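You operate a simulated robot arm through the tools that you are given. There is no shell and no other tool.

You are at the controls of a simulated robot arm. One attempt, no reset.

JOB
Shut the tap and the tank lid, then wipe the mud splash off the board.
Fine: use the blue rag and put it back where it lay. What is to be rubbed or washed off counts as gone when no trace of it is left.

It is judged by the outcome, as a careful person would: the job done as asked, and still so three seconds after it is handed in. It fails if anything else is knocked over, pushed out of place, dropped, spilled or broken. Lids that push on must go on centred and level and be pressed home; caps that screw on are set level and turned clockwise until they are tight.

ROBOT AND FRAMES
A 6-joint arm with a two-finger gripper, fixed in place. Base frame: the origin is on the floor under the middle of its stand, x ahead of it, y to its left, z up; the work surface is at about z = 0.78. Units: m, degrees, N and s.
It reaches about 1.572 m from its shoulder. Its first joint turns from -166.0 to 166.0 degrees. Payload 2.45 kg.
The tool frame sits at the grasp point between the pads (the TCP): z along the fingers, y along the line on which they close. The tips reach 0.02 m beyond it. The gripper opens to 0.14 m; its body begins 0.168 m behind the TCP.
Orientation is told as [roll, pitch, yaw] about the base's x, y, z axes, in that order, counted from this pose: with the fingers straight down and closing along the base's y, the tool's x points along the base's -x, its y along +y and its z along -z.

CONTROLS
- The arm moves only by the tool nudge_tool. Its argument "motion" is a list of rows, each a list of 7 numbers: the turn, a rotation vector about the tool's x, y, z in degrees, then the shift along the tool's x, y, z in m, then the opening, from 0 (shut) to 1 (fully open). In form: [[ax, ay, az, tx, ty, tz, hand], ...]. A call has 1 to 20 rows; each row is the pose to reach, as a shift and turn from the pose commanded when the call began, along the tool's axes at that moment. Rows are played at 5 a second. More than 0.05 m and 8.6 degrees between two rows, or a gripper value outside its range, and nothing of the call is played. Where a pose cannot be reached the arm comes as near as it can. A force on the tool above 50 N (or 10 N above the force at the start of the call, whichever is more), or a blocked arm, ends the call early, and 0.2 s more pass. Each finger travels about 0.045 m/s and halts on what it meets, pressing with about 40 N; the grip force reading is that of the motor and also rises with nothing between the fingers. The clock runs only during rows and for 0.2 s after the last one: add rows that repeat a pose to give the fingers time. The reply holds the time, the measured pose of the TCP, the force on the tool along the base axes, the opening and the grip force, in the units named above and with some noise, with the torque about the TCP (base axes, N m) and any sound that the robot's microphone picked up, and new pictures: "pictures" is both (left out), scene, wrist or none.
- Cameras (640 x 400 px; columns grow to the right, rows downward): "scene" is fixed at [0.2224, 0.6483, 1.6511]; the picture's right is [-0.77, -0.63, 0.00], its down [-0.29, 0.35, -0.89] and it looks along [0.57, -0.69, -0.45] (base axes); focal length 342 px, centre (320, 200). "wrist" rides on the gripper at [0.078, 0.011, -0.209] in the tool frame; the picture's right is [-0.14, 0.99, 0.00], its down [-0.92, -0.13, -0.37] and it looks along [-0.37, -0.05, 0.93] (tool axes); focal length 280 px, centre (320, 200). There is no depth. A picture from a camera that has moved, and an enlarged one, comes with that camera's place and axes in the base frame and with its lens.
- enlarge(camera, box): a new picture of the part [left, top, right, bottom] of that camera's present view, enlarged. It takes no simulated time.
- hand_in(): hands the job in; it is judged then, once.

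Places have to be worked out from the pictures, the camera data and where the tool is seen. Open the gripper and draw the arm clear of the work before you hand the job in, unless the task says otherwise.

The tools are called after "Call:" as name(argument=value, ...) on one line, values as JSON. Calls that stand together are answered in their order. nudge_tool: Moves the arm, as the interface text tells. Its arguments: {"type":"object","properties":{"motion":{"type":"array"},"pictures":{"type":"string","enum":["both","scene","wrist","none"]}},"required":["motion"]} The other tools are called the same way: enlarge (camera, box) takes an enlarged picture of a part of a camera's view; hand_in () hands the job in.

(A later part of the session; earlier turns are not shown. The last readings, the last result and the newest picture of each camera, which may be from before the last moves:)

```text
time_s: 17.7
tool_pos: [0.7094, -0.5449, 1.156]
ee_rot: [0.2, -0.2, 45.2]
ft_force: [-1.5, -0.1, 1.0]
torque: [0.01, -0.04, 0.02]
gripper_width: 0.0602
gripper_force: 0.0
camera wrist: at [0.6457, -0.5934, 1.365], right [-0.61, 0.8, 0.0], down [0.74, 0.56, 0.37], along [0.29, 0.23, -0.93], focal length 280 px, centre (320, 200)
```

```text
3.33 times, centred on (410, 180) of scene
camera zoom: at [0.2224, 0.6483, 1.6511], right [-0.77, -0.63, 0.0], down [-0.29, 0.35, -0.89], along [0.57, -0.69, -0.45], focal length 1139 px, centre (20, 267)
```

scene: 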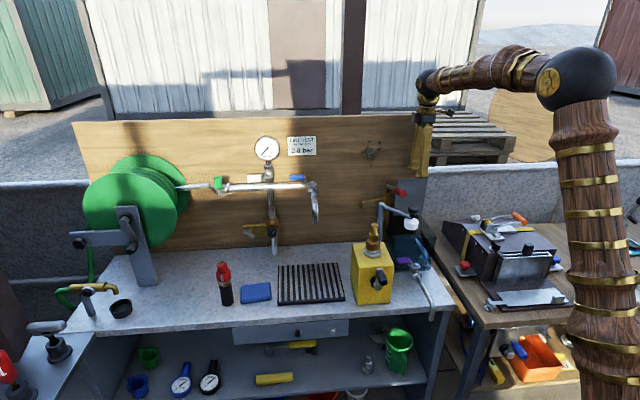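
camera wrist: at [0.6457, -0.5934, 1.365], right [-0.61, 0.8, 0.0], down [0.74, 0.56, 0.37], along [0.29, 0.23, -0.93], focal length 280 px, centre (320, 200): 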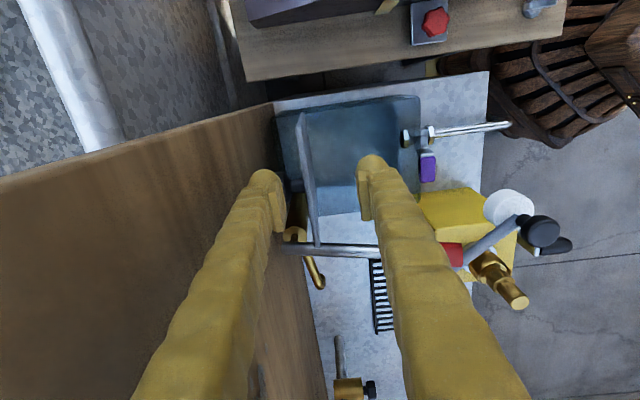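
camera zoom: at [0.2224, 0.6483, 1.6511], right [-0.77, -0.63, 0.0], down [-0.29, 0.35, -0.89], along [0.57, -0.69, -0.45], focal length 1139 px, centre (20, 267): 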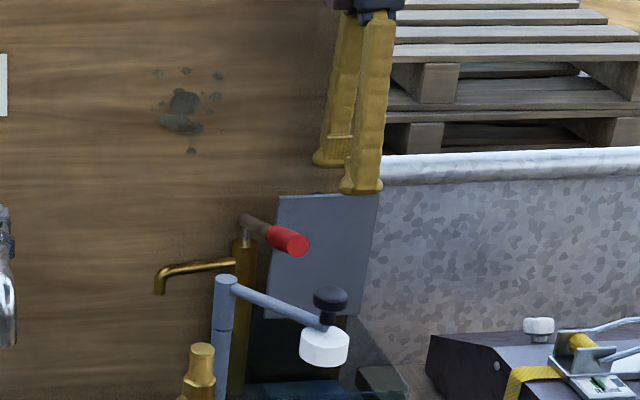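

The lid's edge lies between the two fingers with clearance on both sides. I lower by 4 cm and narrow the gap to about 4 cm.

Call:
nudge_tool(motion=[[0, 0, 0, 0, 0, 0.02, 0.4], [0, 0, 0, 0, 0, 0.038, 0.33], [0, 0, 0, 0, 0, 0.038, 0.29], [0, 0, 0, 0, 0, 0.038, 0.29]], pictures="both")

Call:
enlarge(camera="wrist", box=[220, 60, 440, 240])

Call:
enlarge(camera="scene", box=[370, 120, 450, 240])

```text
time_s: 18.7
tool_pos: [0.709, -0.5442, 1.1186]
ee_rot: [0.2, -0.1, 45.2]
ft_force: [-2.3, 1.0, 1.8]
torque: [-0.02, -0.03, 0.04]
gripper_width: 0.039
gripper_force: 0.1
camera wrist: at [0.6464, -0.593, 1.3274], right [-0.61, 0.8, 0.0], down [0.74, 0.56, 0.37], along [0.29, 0.23, -0.93], focal length 280 px, centre (320, 200)
```

scene: 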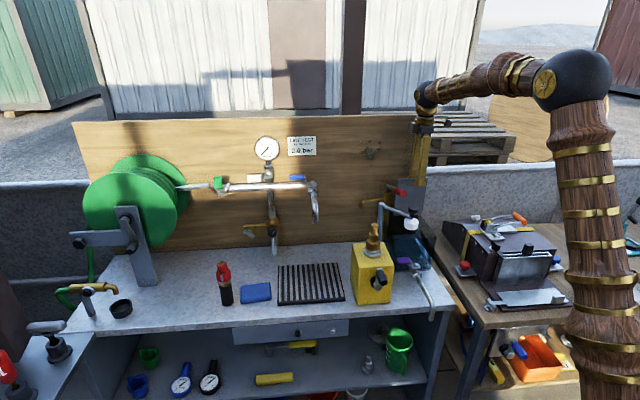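
wrist: 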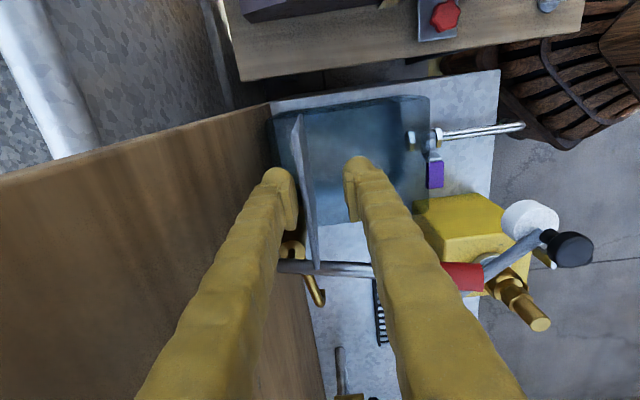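

```text
2.22 times, centred on (330, 150) of wrist
camera zoom: at [0.6464, -0.593, 1.3274], right [-0.61, 0.8, 0.0], down [0.74, 0.56, 0.37], along [0.29, 0.23, -0.93], focal length 623 px, centre (298, 311)
```

zoom: 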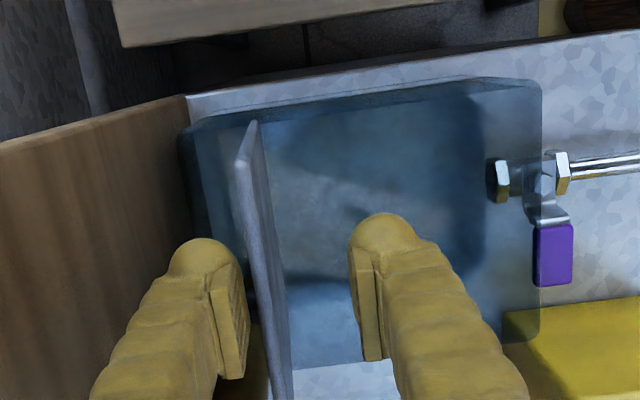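

```text
3.33 times, centred on (410, 180) of scene
camera zoom: at [0.2224, 0.6483, 1.6511], right [-0.77, -0.63, 0.0], down [-0.29, 0.35, -0.89], along [0.57, -0.69, -0.45], focal length 1139 px, centre (20, 267)
```

zoom: 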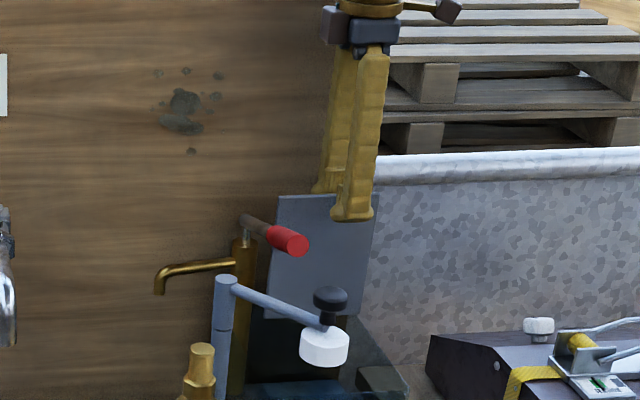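

Both fingers straddle the lid. I pull gently forward (tool +y, away from the board) by 3.5 cm and see how the lid behaves.

Call:
nudge_tool(motion=[[0, 0, 0, 0, 0.007, 0, 0.29], [0, 0, 0, 0, 0.014, 0, 0.29], [0, 0, 0, 0, 0.021, 0, 0.29], [0, 0, 0, 0, 0.028, 0, 0.29], [0, 0, 0, 0, 0.035, 0, 0.29], [0, 0, 0, 0, 0.035, 0, 0.29]], pictures="both")

Call:
enlarge(camera="wrist", box=[220, 60, 440, 240])

Call:
enlarge(camera="scene", box=[370, 120, 450, 240])

```text
time_s: 20.1
tool_pos: [0.6835, -0.5196, 1.1179]
ee_rot: [0.2, -0.2, 45.2]
ft_force: [-0.3, 0.2, 0.4]
torque: [-0.03, 0.01, 0.01]
gripper_width: 0.0406
gripper_force: 0.0
camera wrist: at [0.6212, -0.5681, 1.3275], right [-0.61, 0.8, 0.0], down [0.74, 0.56, 0.37], along [0.29, 0.23, -0.93], focal length 280 px, centre (320, 200)
```

scene: 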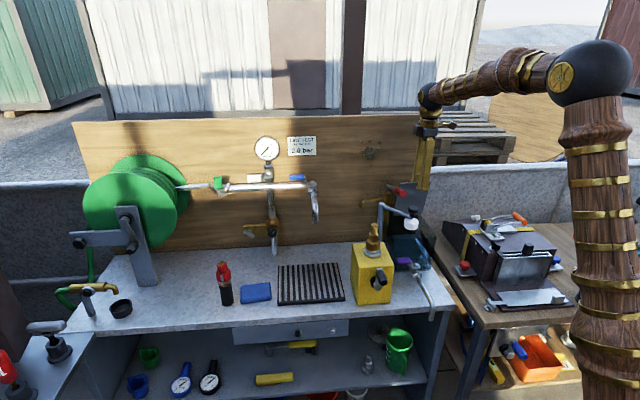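
wrist: 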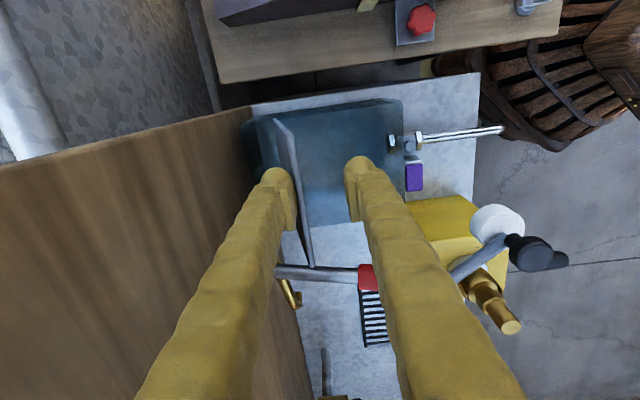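

```text
2.22 times, centred on (330, 150) of wrist
camera zoom: at [0.6212, -0.5681, 1.3275], right [-0.61, 0.8, 0.0], down [0.74, 0.56, 0.37], along [0.29, 0.23, -0.93], focal length 623 px, centre (298, 311)
```

zoom: 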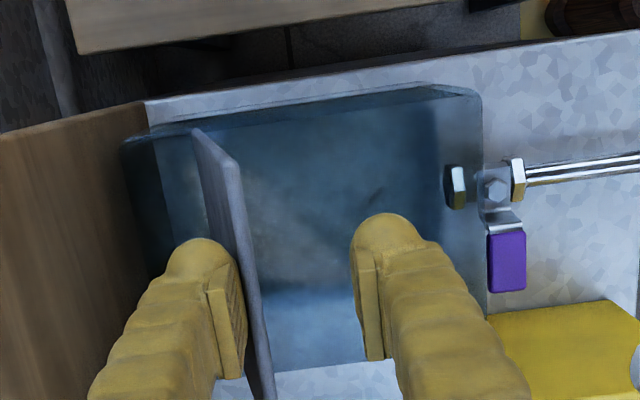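

```text
3.33 times, centred on (410, 180) of scene
camera zoom: at [0.2224, 0.6483, 1.6511], right [-0.77, -0.63, 0.0], down [-0.29, 0.35, -0.89], along [0.57, -0.69, -0.45], focal length 1139 px, centre (20, 267)
```

zoom: 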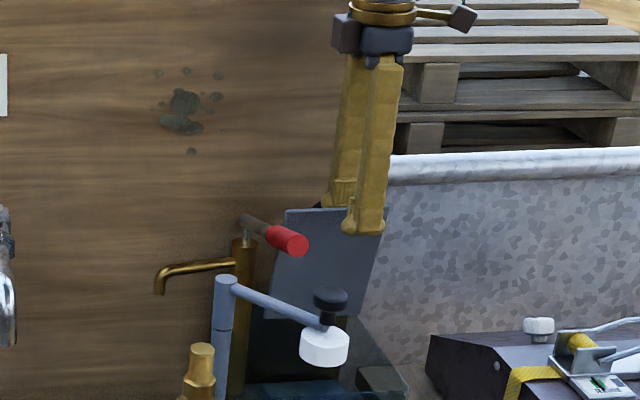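

The lid has tilted forward about 10° and stays against the rear finger, so its hinge holds it by friction. I keep guiding it along its arc to about 40°.

Call:
nudge_tool(motion=[[0, 0, 0, 0, 0.014, -0.002, 0.29], [0, 0, 0, 0, 0.0265, 0.002, 0.29], [0, 0, 0, 0, 0.0386, 0.007, 0.29], [0, 0, 0, 0, 0.0502, 0.013, 0.29], [0, 0, 0, 0, 0.0612, 0.02, 0.29], [0, 0, 0, 0, 0.0717, 0.028, 0.29]], pictures="both")

Call:
enlarge(camera="wrist", box=[220, 60, 440, 240])

Call:
enlarge(camera="scene", box=[370, 140, 450, 260])

```text
time_s: 21.5
tool_pos: [0.6341, -0.4677, 1.0914]
ee_rot: [0.1, -0.2, 45.2]
ft_force: [-6.6, 3.2, 12.4]
torque: [-0.24, -0.44, -0.01]
gripper_width: 0.0372
gripper_force: 0.1
camera wrist: at [0.5701, -0.5173, 1.3004], right [-0.61, 0.8, 0.0], down [0.74, 0.56, 0.37], along [0.29, 0.23, -0.93], focal length 280 px, centre (320, 200)
```

scene: 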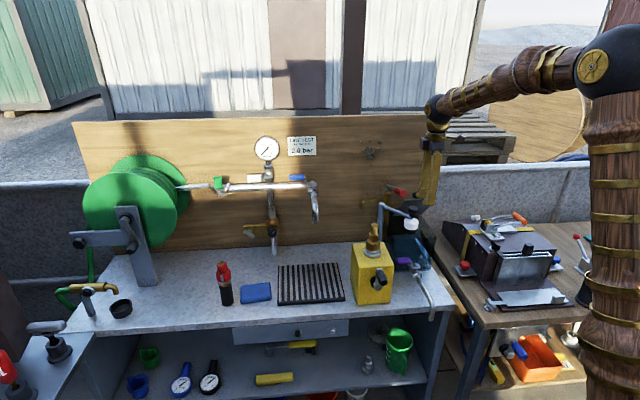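
wrist: 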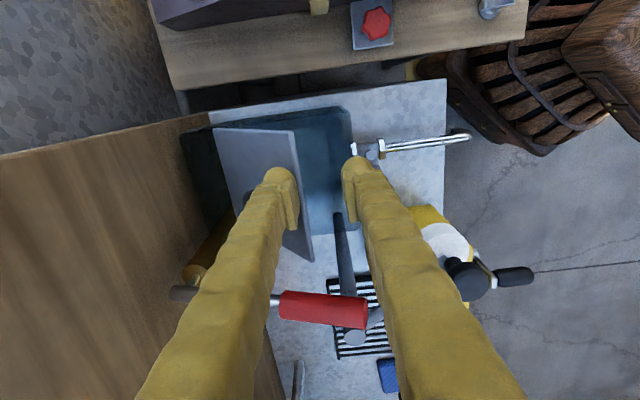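

```text
2.22 times, centred on (330, 150) of wrist
camera zoom: at [0.5701, -0.5173, 1.3004], right [-0.61, 0.8, 0.0], down [0.74, 0.56, 0.37], along [0.29, 0.23, -0.93], focal length 623 px, centre (298, 311)
```

zoom: 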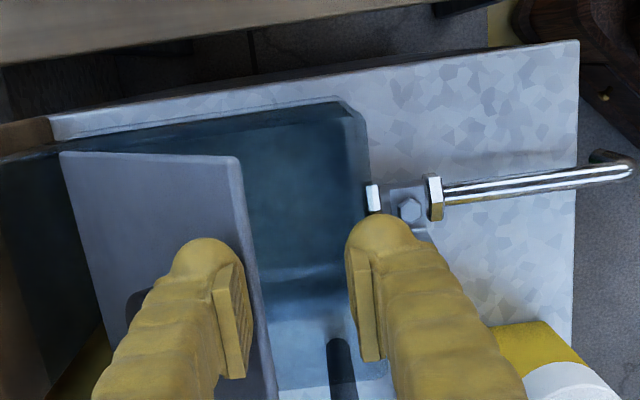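

```text
3.33 times, centred on (410, 200) of scene
camera zoom: at [0.2224, 0.6483, 1.6511], right [-0.77, -0.63, 0.0], down [-0.29, 0.35, -0.89], along [0.57, -0.69, -0.45], focal length 1139 px, centre (20, 200)
```

zoom: 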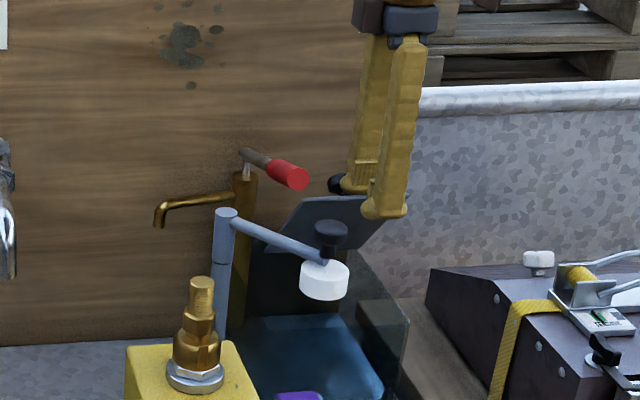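

The lid is now at about 40° and follows well (about 12 N reaction). I continue down along the arc to about 75°.

Call:
nudge_tool(motion=[[0, 0, 0, 0, 0.0096, 0.0103, 0.29], [0, 0, 0, 0, 0.0185, 0.02, 0.29], [0, 0, 0, 0, 0.0265, 0.0304, 0.29], [0, 0, 0, 0, 0.0335, 0.0414, 0.29], [0, 0, 0, 0, 0.0396, 0.053, 0.29], [0, 0, 0, 0, 0.0446, 0.0651, 0.29], [0, 0, 0, 0, 0.0485, 0.0776, 0.29]], pictures="both")

Call:
enlarge(camera="wrist", box=[220, 60, 440, 240])

Call:
enlarge(camera="scene", box=[370, 160, 450, 280])

```text
time_s: 22.5
tool_pos: [0.6093, -0.4447, 1.0538]
ee_rot: [0.3, -0.2, 45.3]
ft_force: [-25.8, 22.0, 27.1]
torque: [-0.2, -0.58, 0.31]
gripper_width: 0.0189
gripper_force: 0.1
stopped in row 4: the force on the tool passed its limit at 50 N (the readings are from after the stop); the commanded pose is now the measured one
camera wrist: at [0.5466, -0.4939, 1.263], right [-0.61, 0.8, 0.01], down [0.74, 0.56, 0.37], along [0.29, 0.23, -0.93], focal length 280 px, centre (320, 200)
```

scene: 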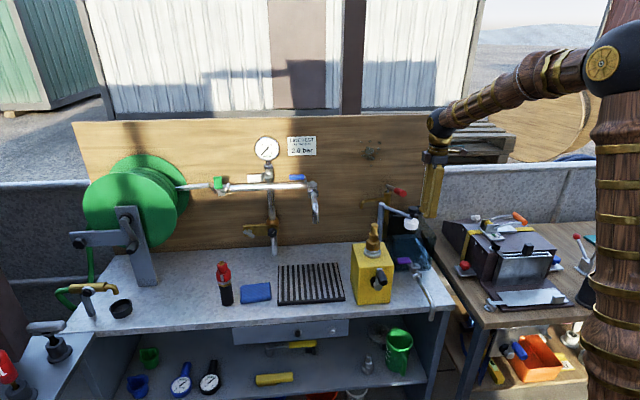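
wrist: 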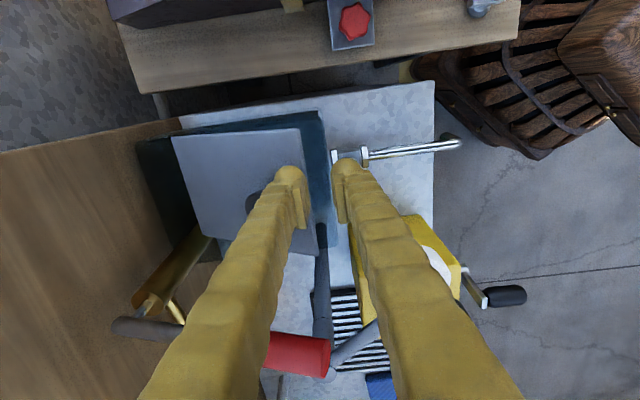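

```text
2.22 times, centred on (330, 150) of wrist
camera zoom: at [0.5466, -0.4939, 1.263], right [-0.61, 0.8, 0.01], down [0.74, 0.56, 0.37], along [0.29, 0.23, -0.93], focal length 623 px, centre (298, 311)
```

zoom: 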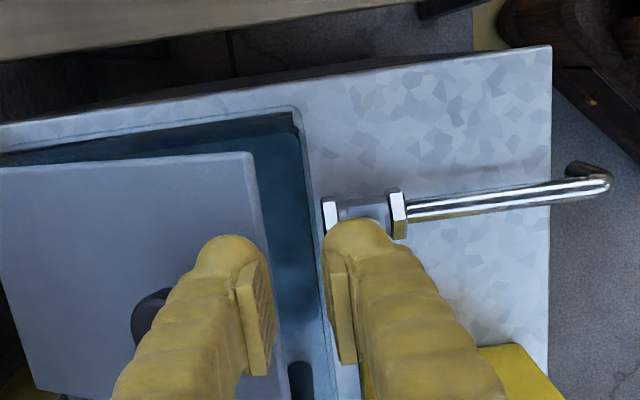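

```text
3.33 times, centred on (410, 220) of scene
camera zoom: at [0.2224, 0.6483, 1.6511], right [-0.77, -0.63, 0.0], down [-0.29, 0.35, -0.89], along [0.57, -0.69, -0.45], focal length 1139 px, centre (20, 133)
```

zoom: 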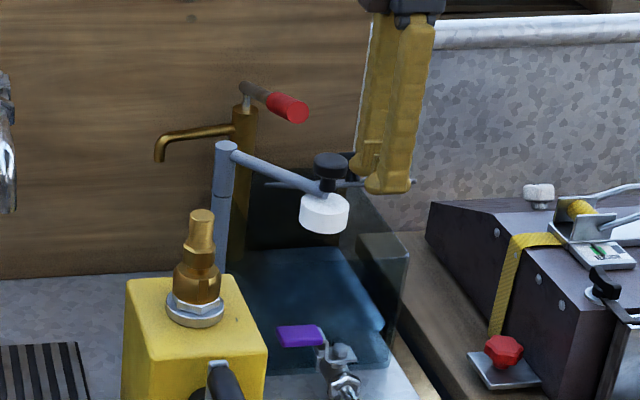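

The call stopped on force and the opening shrank. The lid's knob, now at about s≈0.12, w≈0.80, is touching the rear finger. The lid holds at about 60°, so I move forward and up to clear, then push on the lid beside the knob with the fingers closed.

Call:
nudge_tool(motion=[[0, 0, 0, 0, 0.006, -0.004, 0.13], [0, 0, 0, 0, 0.01, -0.012, 0.12], [0, 0, 0, 0, 0.012, -0.04, 0.1], [0, 0, 0, 0, 0.012, -0.08, 0.05], [0, 0, 0, 0, 0.012, -0.12, 0]], pictures="both")

Call:
enlarge(camera="wrist", box=[200, 60, 440, 240])

Call:
enlarge(camera="scene", box=[370, 160, 450, 280])

```text
time_s: 23.7
tool_pos: [0.6026, -0.4409, 1.1743]
ee_rot: [0.3, -0.1, 45.1]
ft_force: [0.7, -0.5, 0.5]
torque: [0.0, -0.02, 0.0]
gripper_width: 0.0
gripper_force: 20.9
camera wrist: at [0.539, -0.4886, 1.3829], right [-0.61, 0.8, 0.01], down [0.74, 0.56, 0.37], along [0.29, 0.23, -0.93], focal length 280 px, centre (320, 200)
```

scene: 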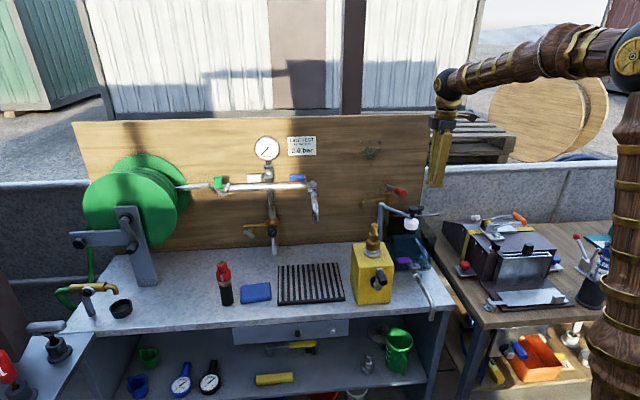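
wrist: 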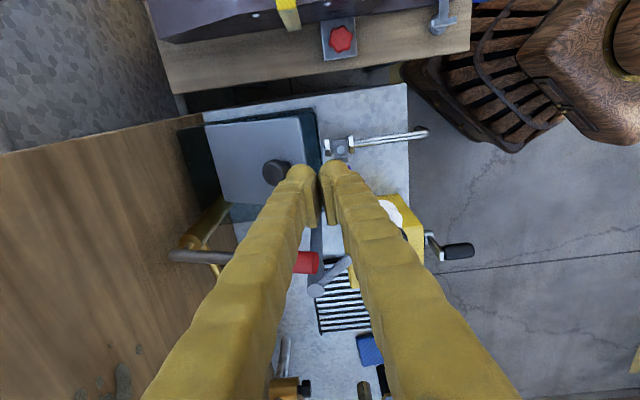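

```text
2.22 times, centred on (320, 150) of wrist
camera zoom: at [0.539, -0.4886, 1.3829], right [-0.61, 0.8, 0.01], down [0.74, 0.56, 0.37], along [0.29, 0.23, -0.93], focal length 623 px, centre (320, 311)
```

zoom: 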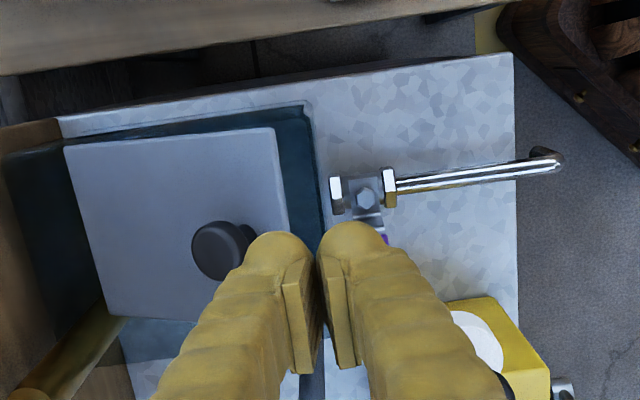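

```text
3.33 times, centred on (410, 220) of scene
camera zoom: at [0.2224, 0.6483, 1.6511], right [-0.77, -0.63, 0.0], down [-0.29, 0.35, -0.89], along [0.57, -0.69, -0.45], focal length 1139 px, centre (20, 133)
```

zoom: 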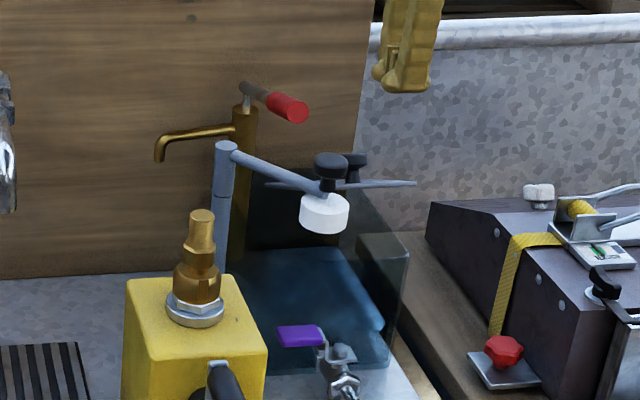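

The lid holds at about 60° with its knob at s≈0.124, w≈0.79. I move the closed fingers to s≈0.083, w≈0.772, beside the knob near the free edge, and press down from above.

Call:
nudge_tool(motion=[[0, 0, 0, 0.016, -0.017, 0, 0], [0, 0, 0, 0.031, -0.034, 0, 0], [0, 0, 0, 0.031, -0.034, 0.04, 0], [0, 0, 0, 0.031, -0.034, 0.08, 0], [0, 0, 0, 0.031, -0.034, 0.1, 0], [0, 0, 0, 0.031, -0.034, 0.115, 0], [0, 0, 0, 0.031, -0.034, 0.13, 0], [0, 0, 0, 0.031, -0.034, 0.143, 0]], pictures="both")

Call:
enlarge(camera="wrist", box=[200, 60, 440, 240])

Call:
enlarge(camera="scene", box=[370, 160, 450, 280])

```text
time_s: 25.5
tool_pos: [0.6052, -0.484, 1.0301]
ee_rot: [0.3, -0.2, 45.1]
ft_force: [0.7, -0.5, 0.7]
torque: [-0.02, 0.01, -0.02]
gripper_width: 0.0001
gripper_force: 29.6
camera wrist: at [0.5421, -0.5321, 1.238], right [-0.61, 0.8, 0.01], down [0.74, 0.56, 0.37], along [0.29, 0.23, -0.93], focal length 280 px, centre (320, 200)
```

scene: 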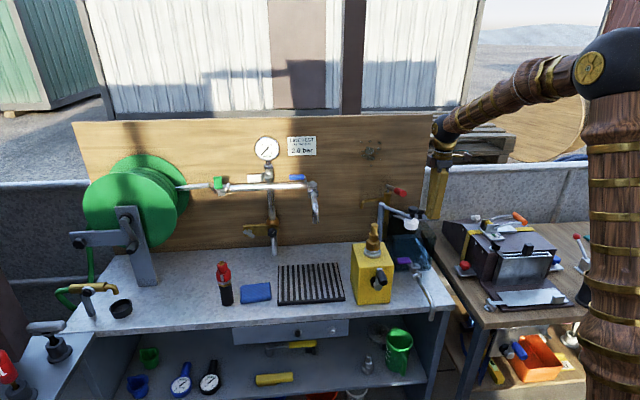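
wrist: 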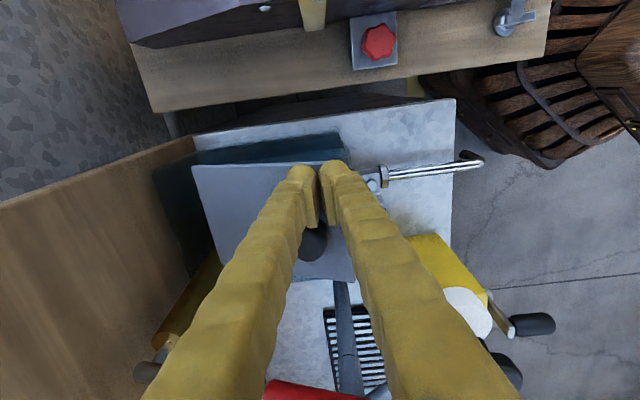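

```text
2.22 times, centred on (320, 150) of wrist
camera zoom: at [0.5421, -0.5321, 1.238], right [-0.61, 0.8, 0.01], down [0.74, 0.56, 0.37], along [0.29, 0.23, -0.93], focal length 623 px, centre (320, 311)
```

zoom: 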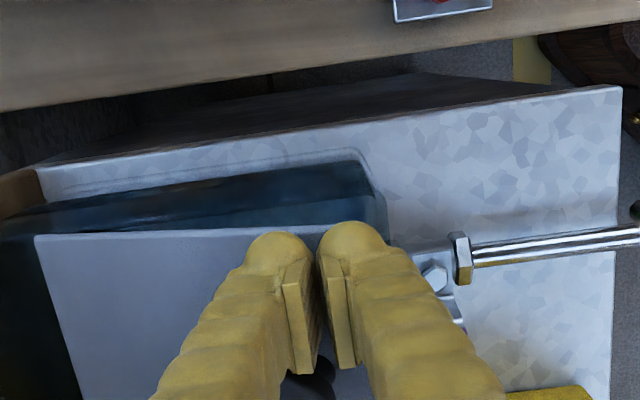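

```text
3.33 times, centred on (410, 220) of scene
camera zoom: at [0.2224, 0.6483, 1.6511], right [-0.77, -0.63, 0.0], down [-0.29, 0.35, -0.89], along [0.57, -0.69, -0.45], focal length 1139 px, centre (20, 133)
```

zoom: 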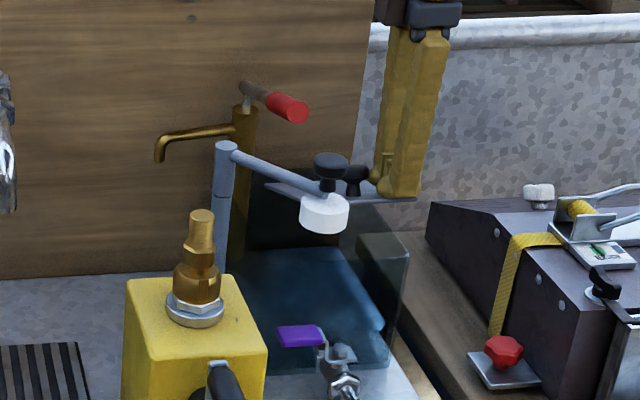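

The fingertips are on the lid beside the knob and it has begun to drop. I keep pressing down toward tip z≈0.963.

Call:
nudge_tool(motion=[[0, 0, 0, -0.002, 0, 0.01, 0], [0, 0, 0, -0.002, 0, 0.02, 0], [0, 0, 0, -0.002, 0, 0.028, 0], [0, 0, 0, -0.002, 0, 0.036, 0], [0, 0, 0, -0.002, 0, 0.043, 0], [0, 0, 0, -0.002, 0, 0.043, 0]], pictures="both")

Call:
enlarge(camera="wrist", box=[200, 60, 440, 240])

Call:
enlarge(camera="scene", box=[370, 160, 450, 280])

```text
time_s: 26.9
tool_pos: [0.6067, -0.4819, 0.9858]
ee_rot: [0.3, -0.3, 45.2]
ft_force: [0.5, -1.6, -0.6]
torque: [0.0, 0.0, -0.01]
gripper_width: 0.0
gripper_force: 29.5
camera wrist: at [0.543, -0.5312, 1.1944], right [-0.61, 0.8, 0.01], down [0.74, 0.56, 0.37], along [0.29, 0.23, -0.93], focal length 280 px, centre (320, 200)
```

scene: 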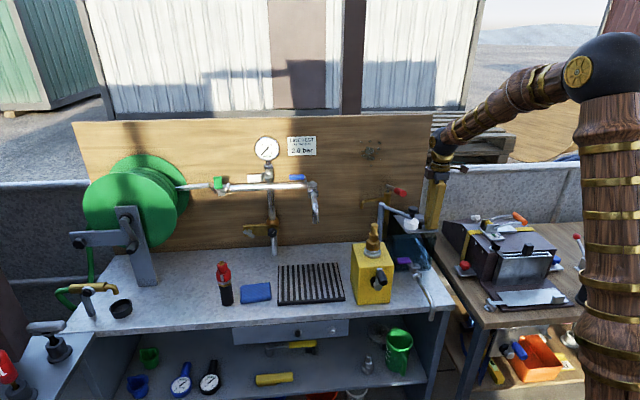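
wrist: 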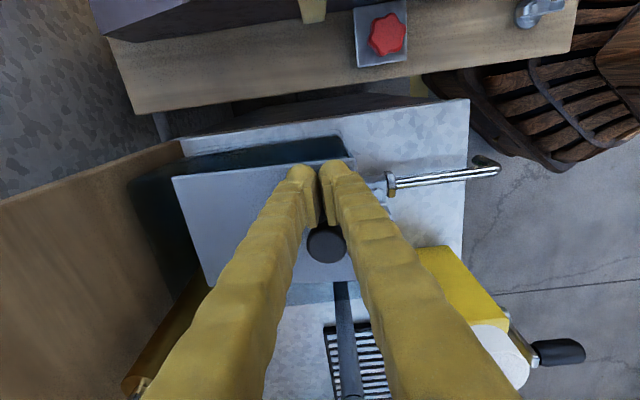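

```text
2.22 times, centred on (320, 150) of wrist
camera zoom: at [0.543, -0.5312, 1.1944], right [-0.61, 0.8, 0.01], down [0.74, 0.56, 0.37], along [0.29, 0.23, -0.93], focal length 623 px, centre (320, 311)
```

zoom: 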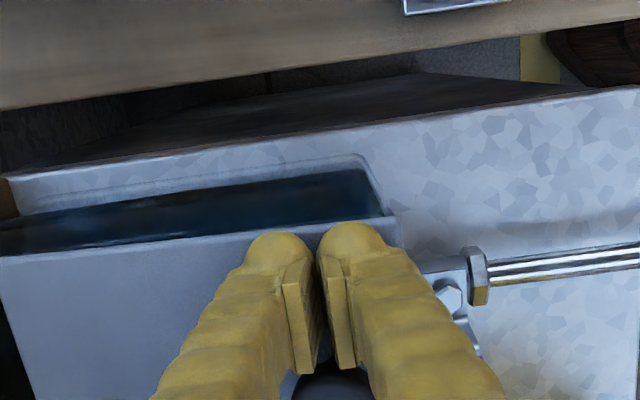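

```text
3.33 times, centred on (410, 220) of scene
camera zoom: at [0.2224, 0.6483, 1.6511], right [-0.77, -0.63, 0.0], down [-0.29, 0.35, -0.89], along [0.57, -0.69, -0.45], focal length 1139 px, centre (20, 133)
```

zoom: 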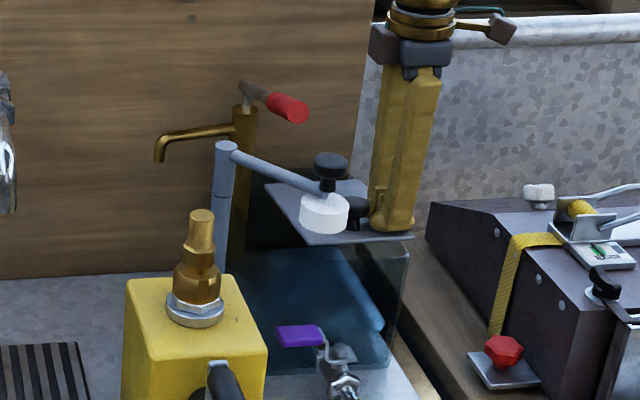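

The lid is almost down and the force is still low, so it hasn't seated yet. I continue in small steps until contact firms up.

Call:
nudge_tool(motion=[[0, 0, 0, 0, 0, 0.006, 0], [0, 0, 0, 0, 0, 0.012, 0], [0, 0, 0, 0, 0, 0.017, 0], [0, 0, 0, 0, 0, 0.021, 0], [0, 0, 0, 0, 0, 0.024, 0]], pictures="both")

Call:
enlarge(camera="scene", box=[370, 160, 450, 280])

```text
time_s: 28.0
tool_pos: [0.6054, -0.4821, 0.9681]
ee_rot: [0.0, -0.3, 45.2]
ft_force: [-3.0, 4.9, 19.6]
torque: [0.04, 0.08, 0.08]
gripper_width: 0.0059
gripper_force: 28.7
stopped in row 5: the force on the tool passed its limit at 56 N (the readings are from after the stop); the commanded pose is now the measured one
camera wrist: at [0.5419, -0.5305, 1.1767], right [-0.61, 0.8, 0.0], down [0.74, 0.56, 0.37], along [0.3, 0.23, -0.93], focal length 280 px, centre (320, 200)
```

scene: 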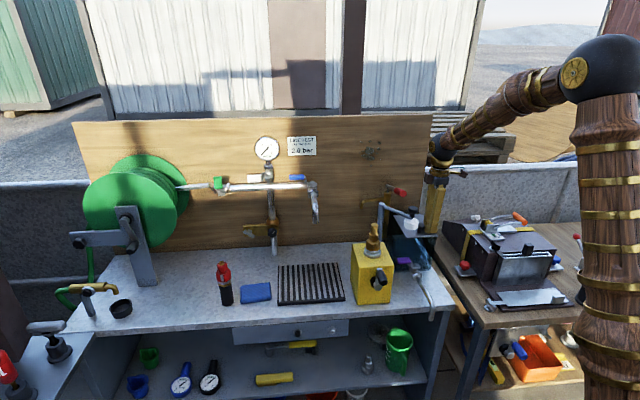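
wrist: 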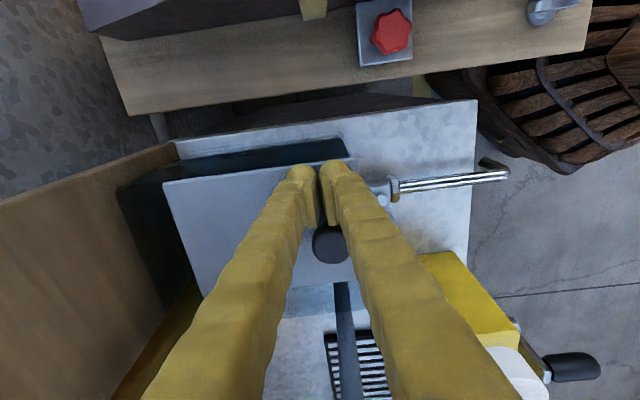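

```text
3.33 times, centred on (410, 220) of scene
camera zoom: at [0.2224, 0.6483, 1.6511], right [-0.77, -0.63, 0.0], down [-0.29, 0.35, -0.89], along [0.57, -0.69, -0.45], focal length 1139 px, centre (20, 133)
```

zoom: 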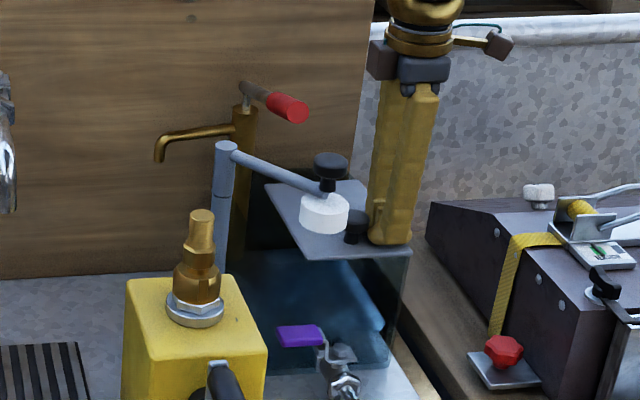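

The force rose sharply (56 N), so the lid is seated. I lift off and inspect it.

Call:
nudge_tool(motion=[[0, 0, 0, 0, 0, -0.02, 0], [0, 0, 0, 0, 0, -0.06, 0], [0, 0, 0, 0, 0, -0.105, 0], [0, 0, 0, 0, 0, -0.15, 0], [0, 0, 0, 0, 0, -0.195, 0], [0, 0, 0, 0, 0, -0.24, 0.1], [0, 0, 0, 0, 0, -0.28, 0.3]], pictures="both")

Call:
enlarge(camera="scene", box=[370, 160, 450, 280])

Call:
enlarge(camera="wrist", box=[180, 80, 420, 240])

```text
time_s: 29.6
tool_pos: [0.6053, -0.4835, 1.2468]
ee_rot: [0.2, -0.2, 45.2]
ft_force: [-0.7, -0.2, -0.1]
torque: [0.0, 0.01, 0.01]
gripper_width: 0.0422
gripper_force: 0.0
camera wrist: at [0.5414, -0.5324, 1.455], right [-0.61, 0.8, 0.0], down [0.74, 0.56, 0.37], along [0.29, 0.23, -0.93], focal length 280 px, centre (320, 200)
```

scene: 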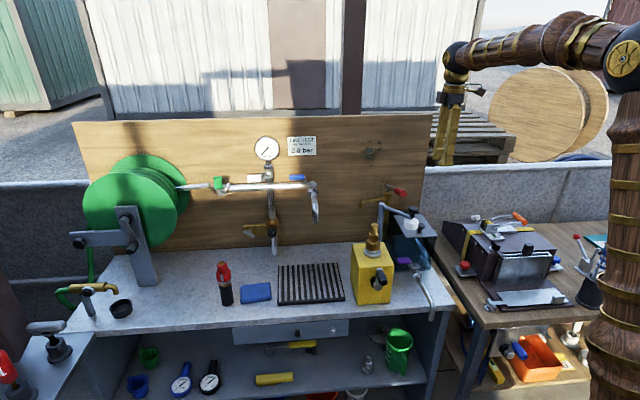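
wrist: 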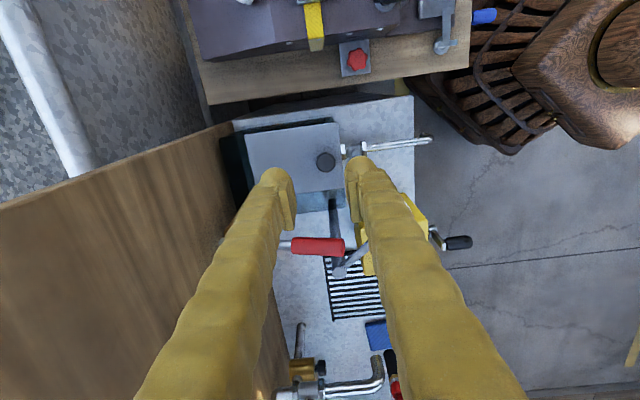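

```text
3.33 times, centred on (410, 220) of scene
camera zoom: at [0.2224, 0.6483, 1.6511], right [-0.77, -0.63, 0.0], down [-0.29, 0.35, -0.89], along [0.57, -0.69, -0.45], focal length 1139 px, centre (20, 133)
```

zoom: 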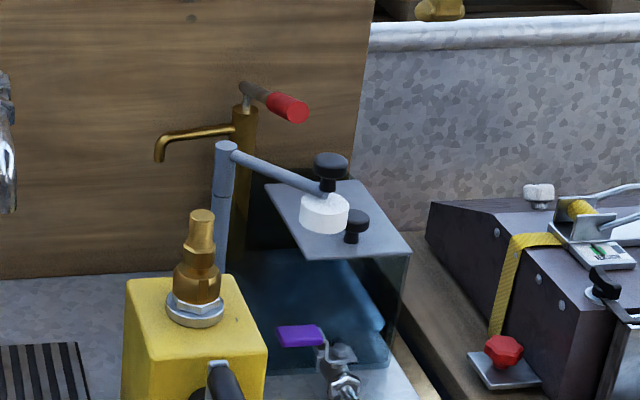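

```text
2.50 times, centred on (300, 160) of wrist
camera zoom: at [0.5414, -0.5324, 1.455], right [-0.61, 0.8, 0.0], down [0.74, 0.56, 0.37], along [0.29, 0.23, -0.93], focal length 701 px, centre (370, 300)
```

zoom: 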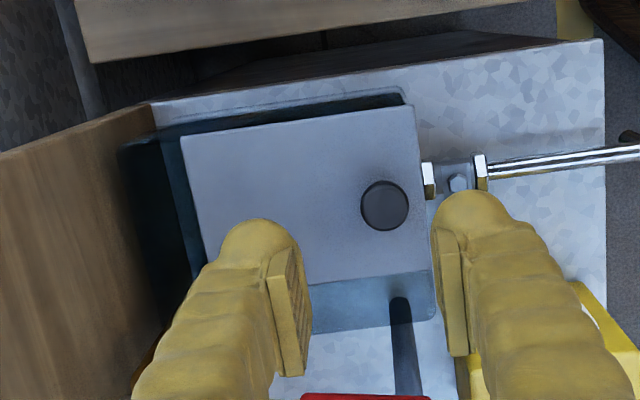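

The lid is closed and level, with front and rear edges both at z≈0.957. Next is the rag. There is a bottle close beside it, so I'll grip it across its short side, using yaw of about -130 so the wrist camera stays clear of the pump handle while wiping. I travel up and over, rotating.

Call:
nudge_tool(motion=[[0, 0, 7.5, -0.0429, 0.0123, -0.0128, 0.5], [0, 0, 15, -0.0858, 0.0247, -0.0255, 0.7], [0, 0, 22.5, -0.1286, 0.037, -0.0383, 0.9], [0, 0, 30, -0.1715, 0.0493, -0.051, 0.9], [0, 0, 37.5, -0.2144, 0.0617, -0.0638, 0.9], [0, 0, 45, -0.2573, 0.074, -0.0765, 0.9], [0, 0, 52.5, -0.3001, 0.0863, -0.0893, 0.9], [0, 0, 60, -0.343, 0.0987, -0.102, 0.9], [0, 0, 67.5, -0.3859, 0.111, -0.1148, 0.9], [0, 0, 75, -0.4288, 0.1233, -0.1275, 0.9], [0, 0, 82.5, -0.4716, 0.1357, -0.1403, 0.9], [0, 0, 90.2, -0.5145, 0.148, -0.153, 0.9]], pictures="both")

```text
time_s: 32.2
tool_pos: [0.8625, -0.0149, 1.4011]
ee_rot: [0.3, 0.0, -45.1]
ft_force: [0.3, 0.1, 0.1]
torque: [-0.01, -0.03, -0.03]
gripper_width: 0.1261
gripper_force: 0.1
camera wrist: at [0.814, 0.0479, 1.6102], right [0.8, 0.6, 0.0], down [0.56, -0.74, 0.37], along [0.22, -0.29, -0.93], focal length 280 px, centre (320, 200)
```

scene: 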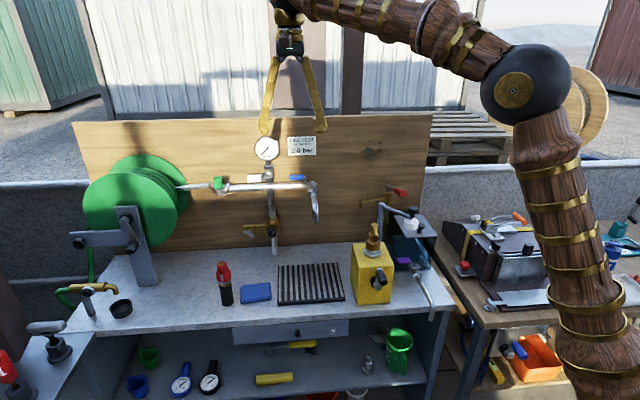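
wrist: 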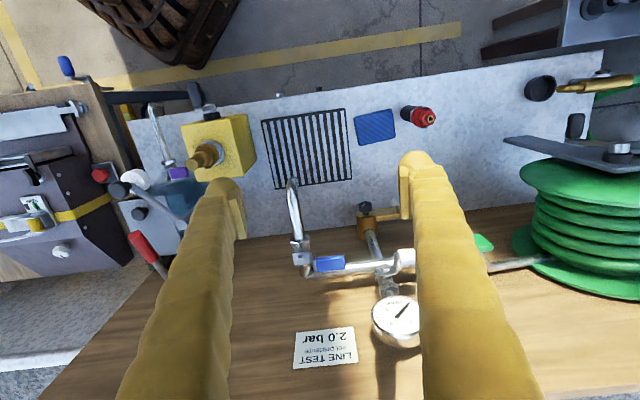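

The arm is now at yaw -45. I rotate on to about -129 to match the rag's slight skew and come over the rag at z≈1.15 to measure it.

Call:
nudge_tool(motion=[[0, 0, 8.4, -0.0041, 0.0152, 0.025, 0.9], [0, 0, 16.8, -0.0083, 0.0303, 0.05, 0.9], [0, 0, 25.2, -0.0124, 0.0455, 0.075, 0.9], [0, 0, 33.6, -0.0165, 0.0607, 0.1, 0.9], [0, 0, 42, -0.0207, 0.0759, 0.125, 0.9], [0, 0, 50.4, -0.0248, 0.091, 0.15, 0.9], [0, 0, 58.8, -0.0289, 0.1062, 0.175, 0.9], [0, 0, 67.2, -0.033, 0.1214, 0.2, 0.9], [0, 0, 75.6, -0.0372, 0.1365, 0.225, 0.9], [0, 0, 84, -0.0413, 0.1517, 0.25, 0.9]], pictures="both")

Call:
enlarge(camera="wrist", box=[200, 60, 440, 240])

Call:
enlarge(camera="scene", box=[200, 240, 300, 320])

```text
time_s: 34.4
tool_pos: [0.9979, 0.0656, 1.154]
ee_rot: [0.0, 0.3, -129.1]
ft_force: [0.9, -0.8, 0.6]
torque: [-0.02, -0.06, -0.01]
gripper_width: 0.126
gripper_force: 0.0
camera wrist: at [1.0555, 0.1187, 1.3632], right [0.68, -0.73, 0.0], down [-0.68, -0.63, 0.36], along [-0.27, -0.25, -0.93], focal length 280 px, centre (320, 200)
```

scene: 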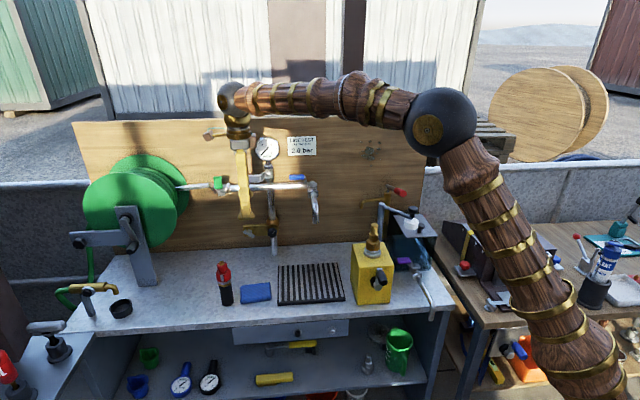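
wrist: 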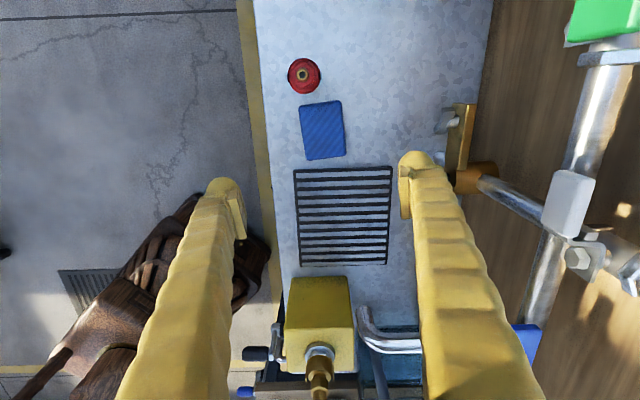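

```text
2.22 times, centred on (320, 150) of wrist
camera zoom: at [1.0555, 0.1187, 1.3632], right [0.68, -0.73, 0.0], down [-0.68, -0.63, 0.36], along [-0.27, -0.25, -0.93], focal length 623 px, centre (320, 311)
```

zoom: 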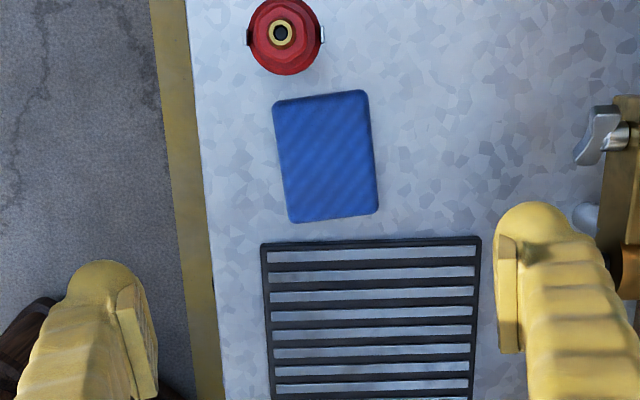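

```text
5.00 times, centred on (250, 280) of scene
camera zoom: at [0.2224, 0.6483, 1.6511], right [-0.77, -0.63, 0.0], down [-0.29, 0.35, -0.89], along [0.57, -0.69, -0.45], focal length 1708 px, centre (670, -200)
```

zoom: 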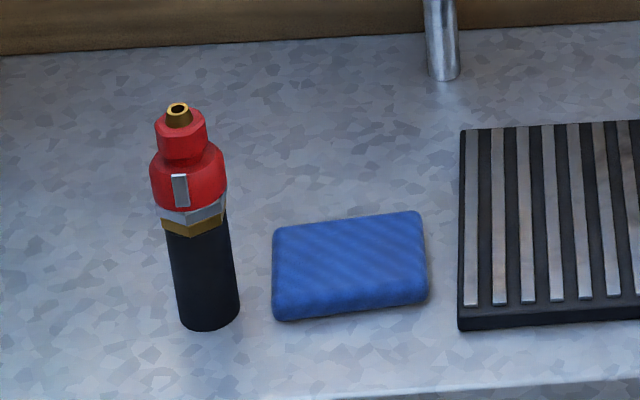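

The rag is measured: centre about (1.0015, 0.0605), size 0.104 × 0.080 m, about 0.02 m thick, short axis at about -40°. I align to yaw about -130 and descend to z≈0.90 for a check.

Call:
nudge_tool(motion=[[0, 0, 0.3, -0.0006, 0.002, 0.045, 0.9], [0, 0, 0.6, -0.0012, 0.004, 0.09, 0.9], [0, 0, 0.8, -0.0017, 0.006, 0.135, 0.9], [0, 0, 0.8, -0.0017, 0.006, 0.18, 0.9], [0, 0, 0.8, -0.0017, 0.006, 0.225, 0.9], [0, 0, 0.8, -0.0017, 0.006, 0.254, 0.9]], pictures="both")

Call:
enlarge(camera="wrist", box=[200, 40, 440, 260])

Call:
enlarge(camera="scene", box=[200, 230, 300, 320])

```text
time_s: 35.8
tool_pos: [1.0036, 0.0614, 0.8979]
ee_rot: [0.0, 0.1, -129.8]
ft_force: [0.1, 0.7, -0.2]
torque: [-0.01, 0.01, 0.02]
gripper_width: 0.126
gripper_force: 0.1
camera wrist: at [1.0604, 0.1137, 1.1071], right [0.67, -0.74, 0.0], down [-0.69, -0.63, 0.37], along [-0.27, -0.24, -0.93], focal length 280 px, centre (320, 200)
```

scene: 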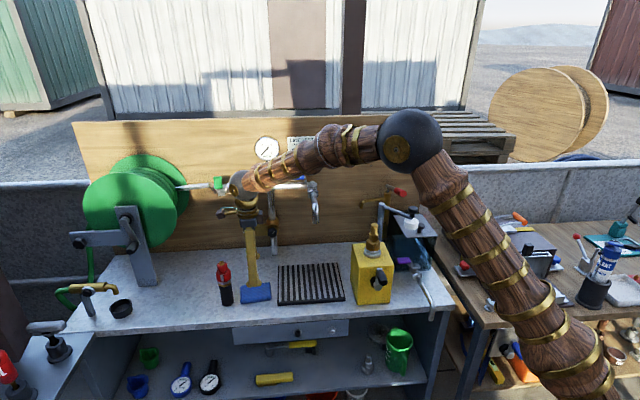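
wrist: 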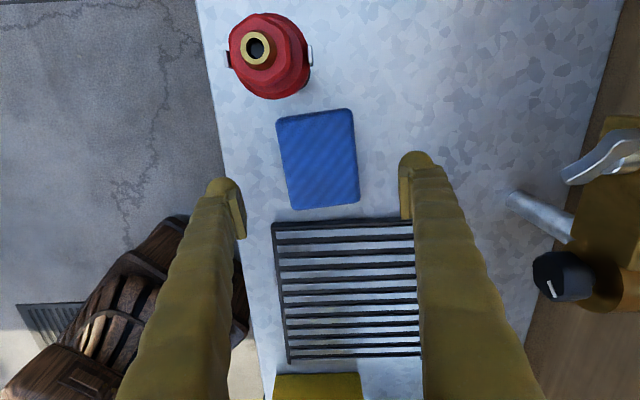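

```text
1.82 times, centred on (320, 150) of wrist
camera zoom: at [1.0604, 0.1137, 1.1071], right [0.67, -0.74, 0.0], down [-0.69, -0.63, 0.37], along [-0.27, -0.24, -0.93], focal length 510 px, centre (320, 291)
```

zoom: 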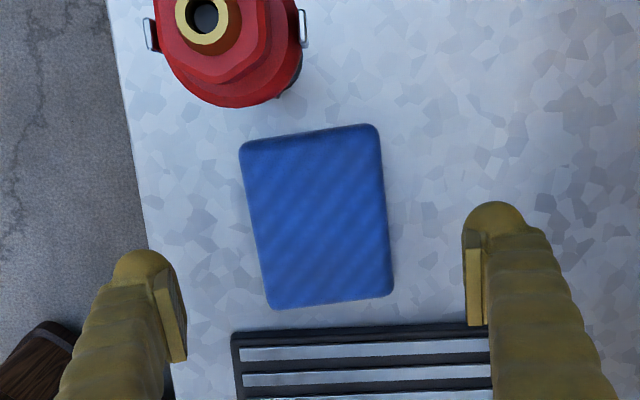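

```text
4.44 times, centred on (250, 275) of scene
camera zoom: at [0.2224, 0.6483, 1.6511], right [-0.77, -0.63, 0.0], down [-0.29, 0.35, -0.89], along [0.57, -0.69, -0.45], focal length 1518 px, centre (631, -133)
```

zoom: 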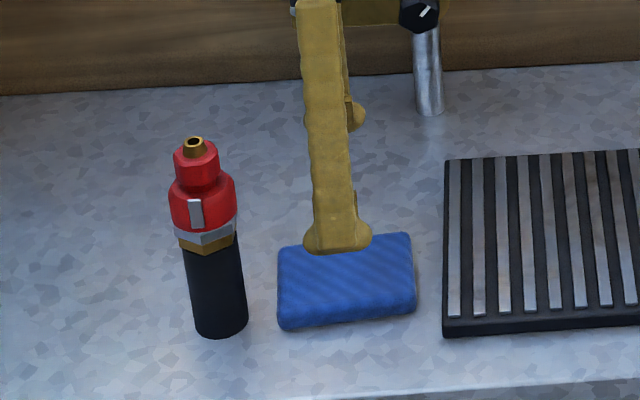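

The rag centre is re-measured at (1.0026, 0.0607), within 1 mm of the TCP. I descend to TCP z≈0.808 with the tips about 8 mm above the bench.

Call:
nudge_tool(motion=[[0, 0, 0.3, 0, -0.001, 0.035, 0.9], [0, 0, 0.3, 0, -0.001, 0.065, 0.9], [0, 0, 0.3, 0, -0.001, 0.08, 0.9], [0, 0, 0.3, 0, -0.001, 0.09, 0.9]], pictures="both")

Call:
enlarge(camera="scene", box=[200, 230, 300, 320])

Call:
enlarge(camera="wrist", box=[200, 40, 440, 260])

```text
time_s: 36.8
tool_pos: [1.0038, 0.0613, 0.8089]
ee_rot: [0.1, 0.2, -130.1]
ft_force: [0.7, 0.7, 0.4]
torque: [0.0, -0.02, -0.02]
gripper_width: 0.1258
gripper_force: 0.1
camera wrist: at [1.0617, 0.1133, 1.0164], right [0.67, -0.74, 0.0], down [-0.69, -0.62, 0.37], along [-0.27, -0.24, -0.93], focal length 280 px, centre (320, 200)
```

scene: 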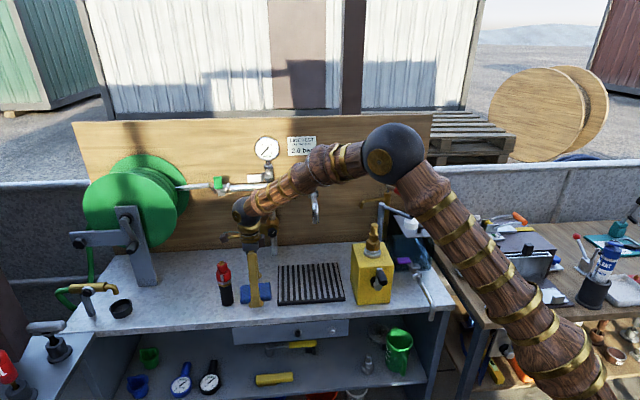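
wrist: 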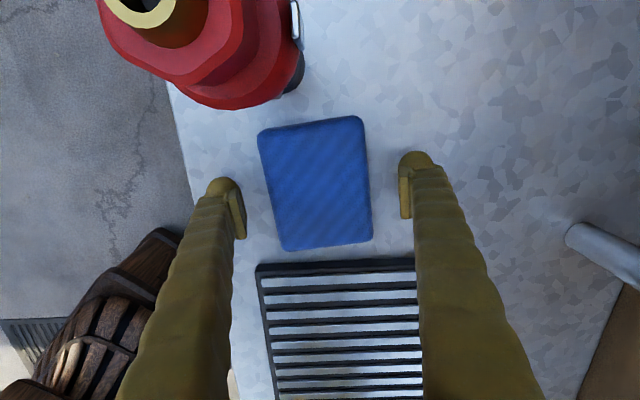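

```text
4.44 times, centred on (250, 275) of scene
camera zoom: at [0.2224, 0.6483, 1.6511], right [-0.77, -0.63, 0.0], down [-0.29, 0.35, -0.89], along [0.57, -0.69, -0.45], focal length 1518 px, centre (631, -133)
```

zoom: 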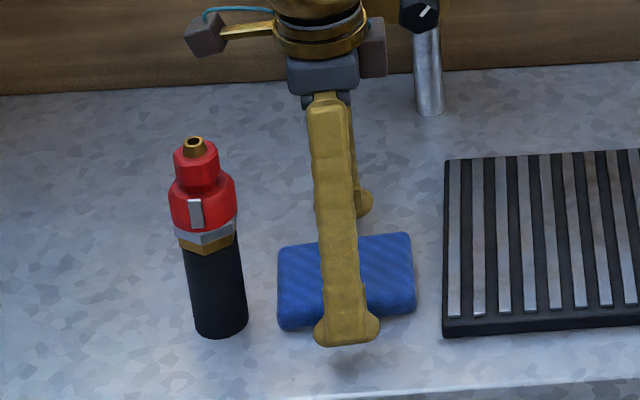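

```text
1.82 times, centred on (320, 150) of wrist
camera zoom: at [1.0617, 0.1133, 1.0164], right [0.67, -0.74, 0.0], down [-0.69, -0.62, 0.37], along [-0.27, -0.24, -0.93], focal length 510 px, centre (320, 291)
```

zoom: 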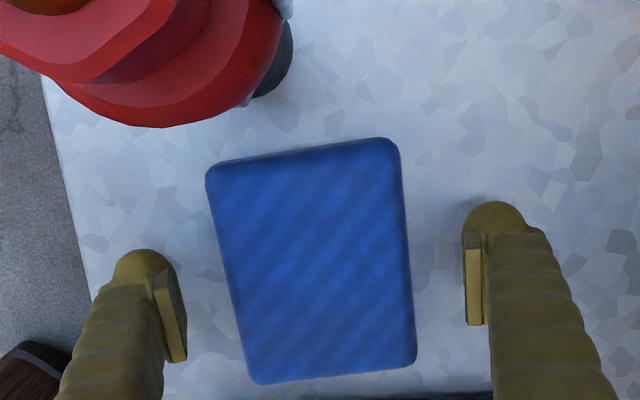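

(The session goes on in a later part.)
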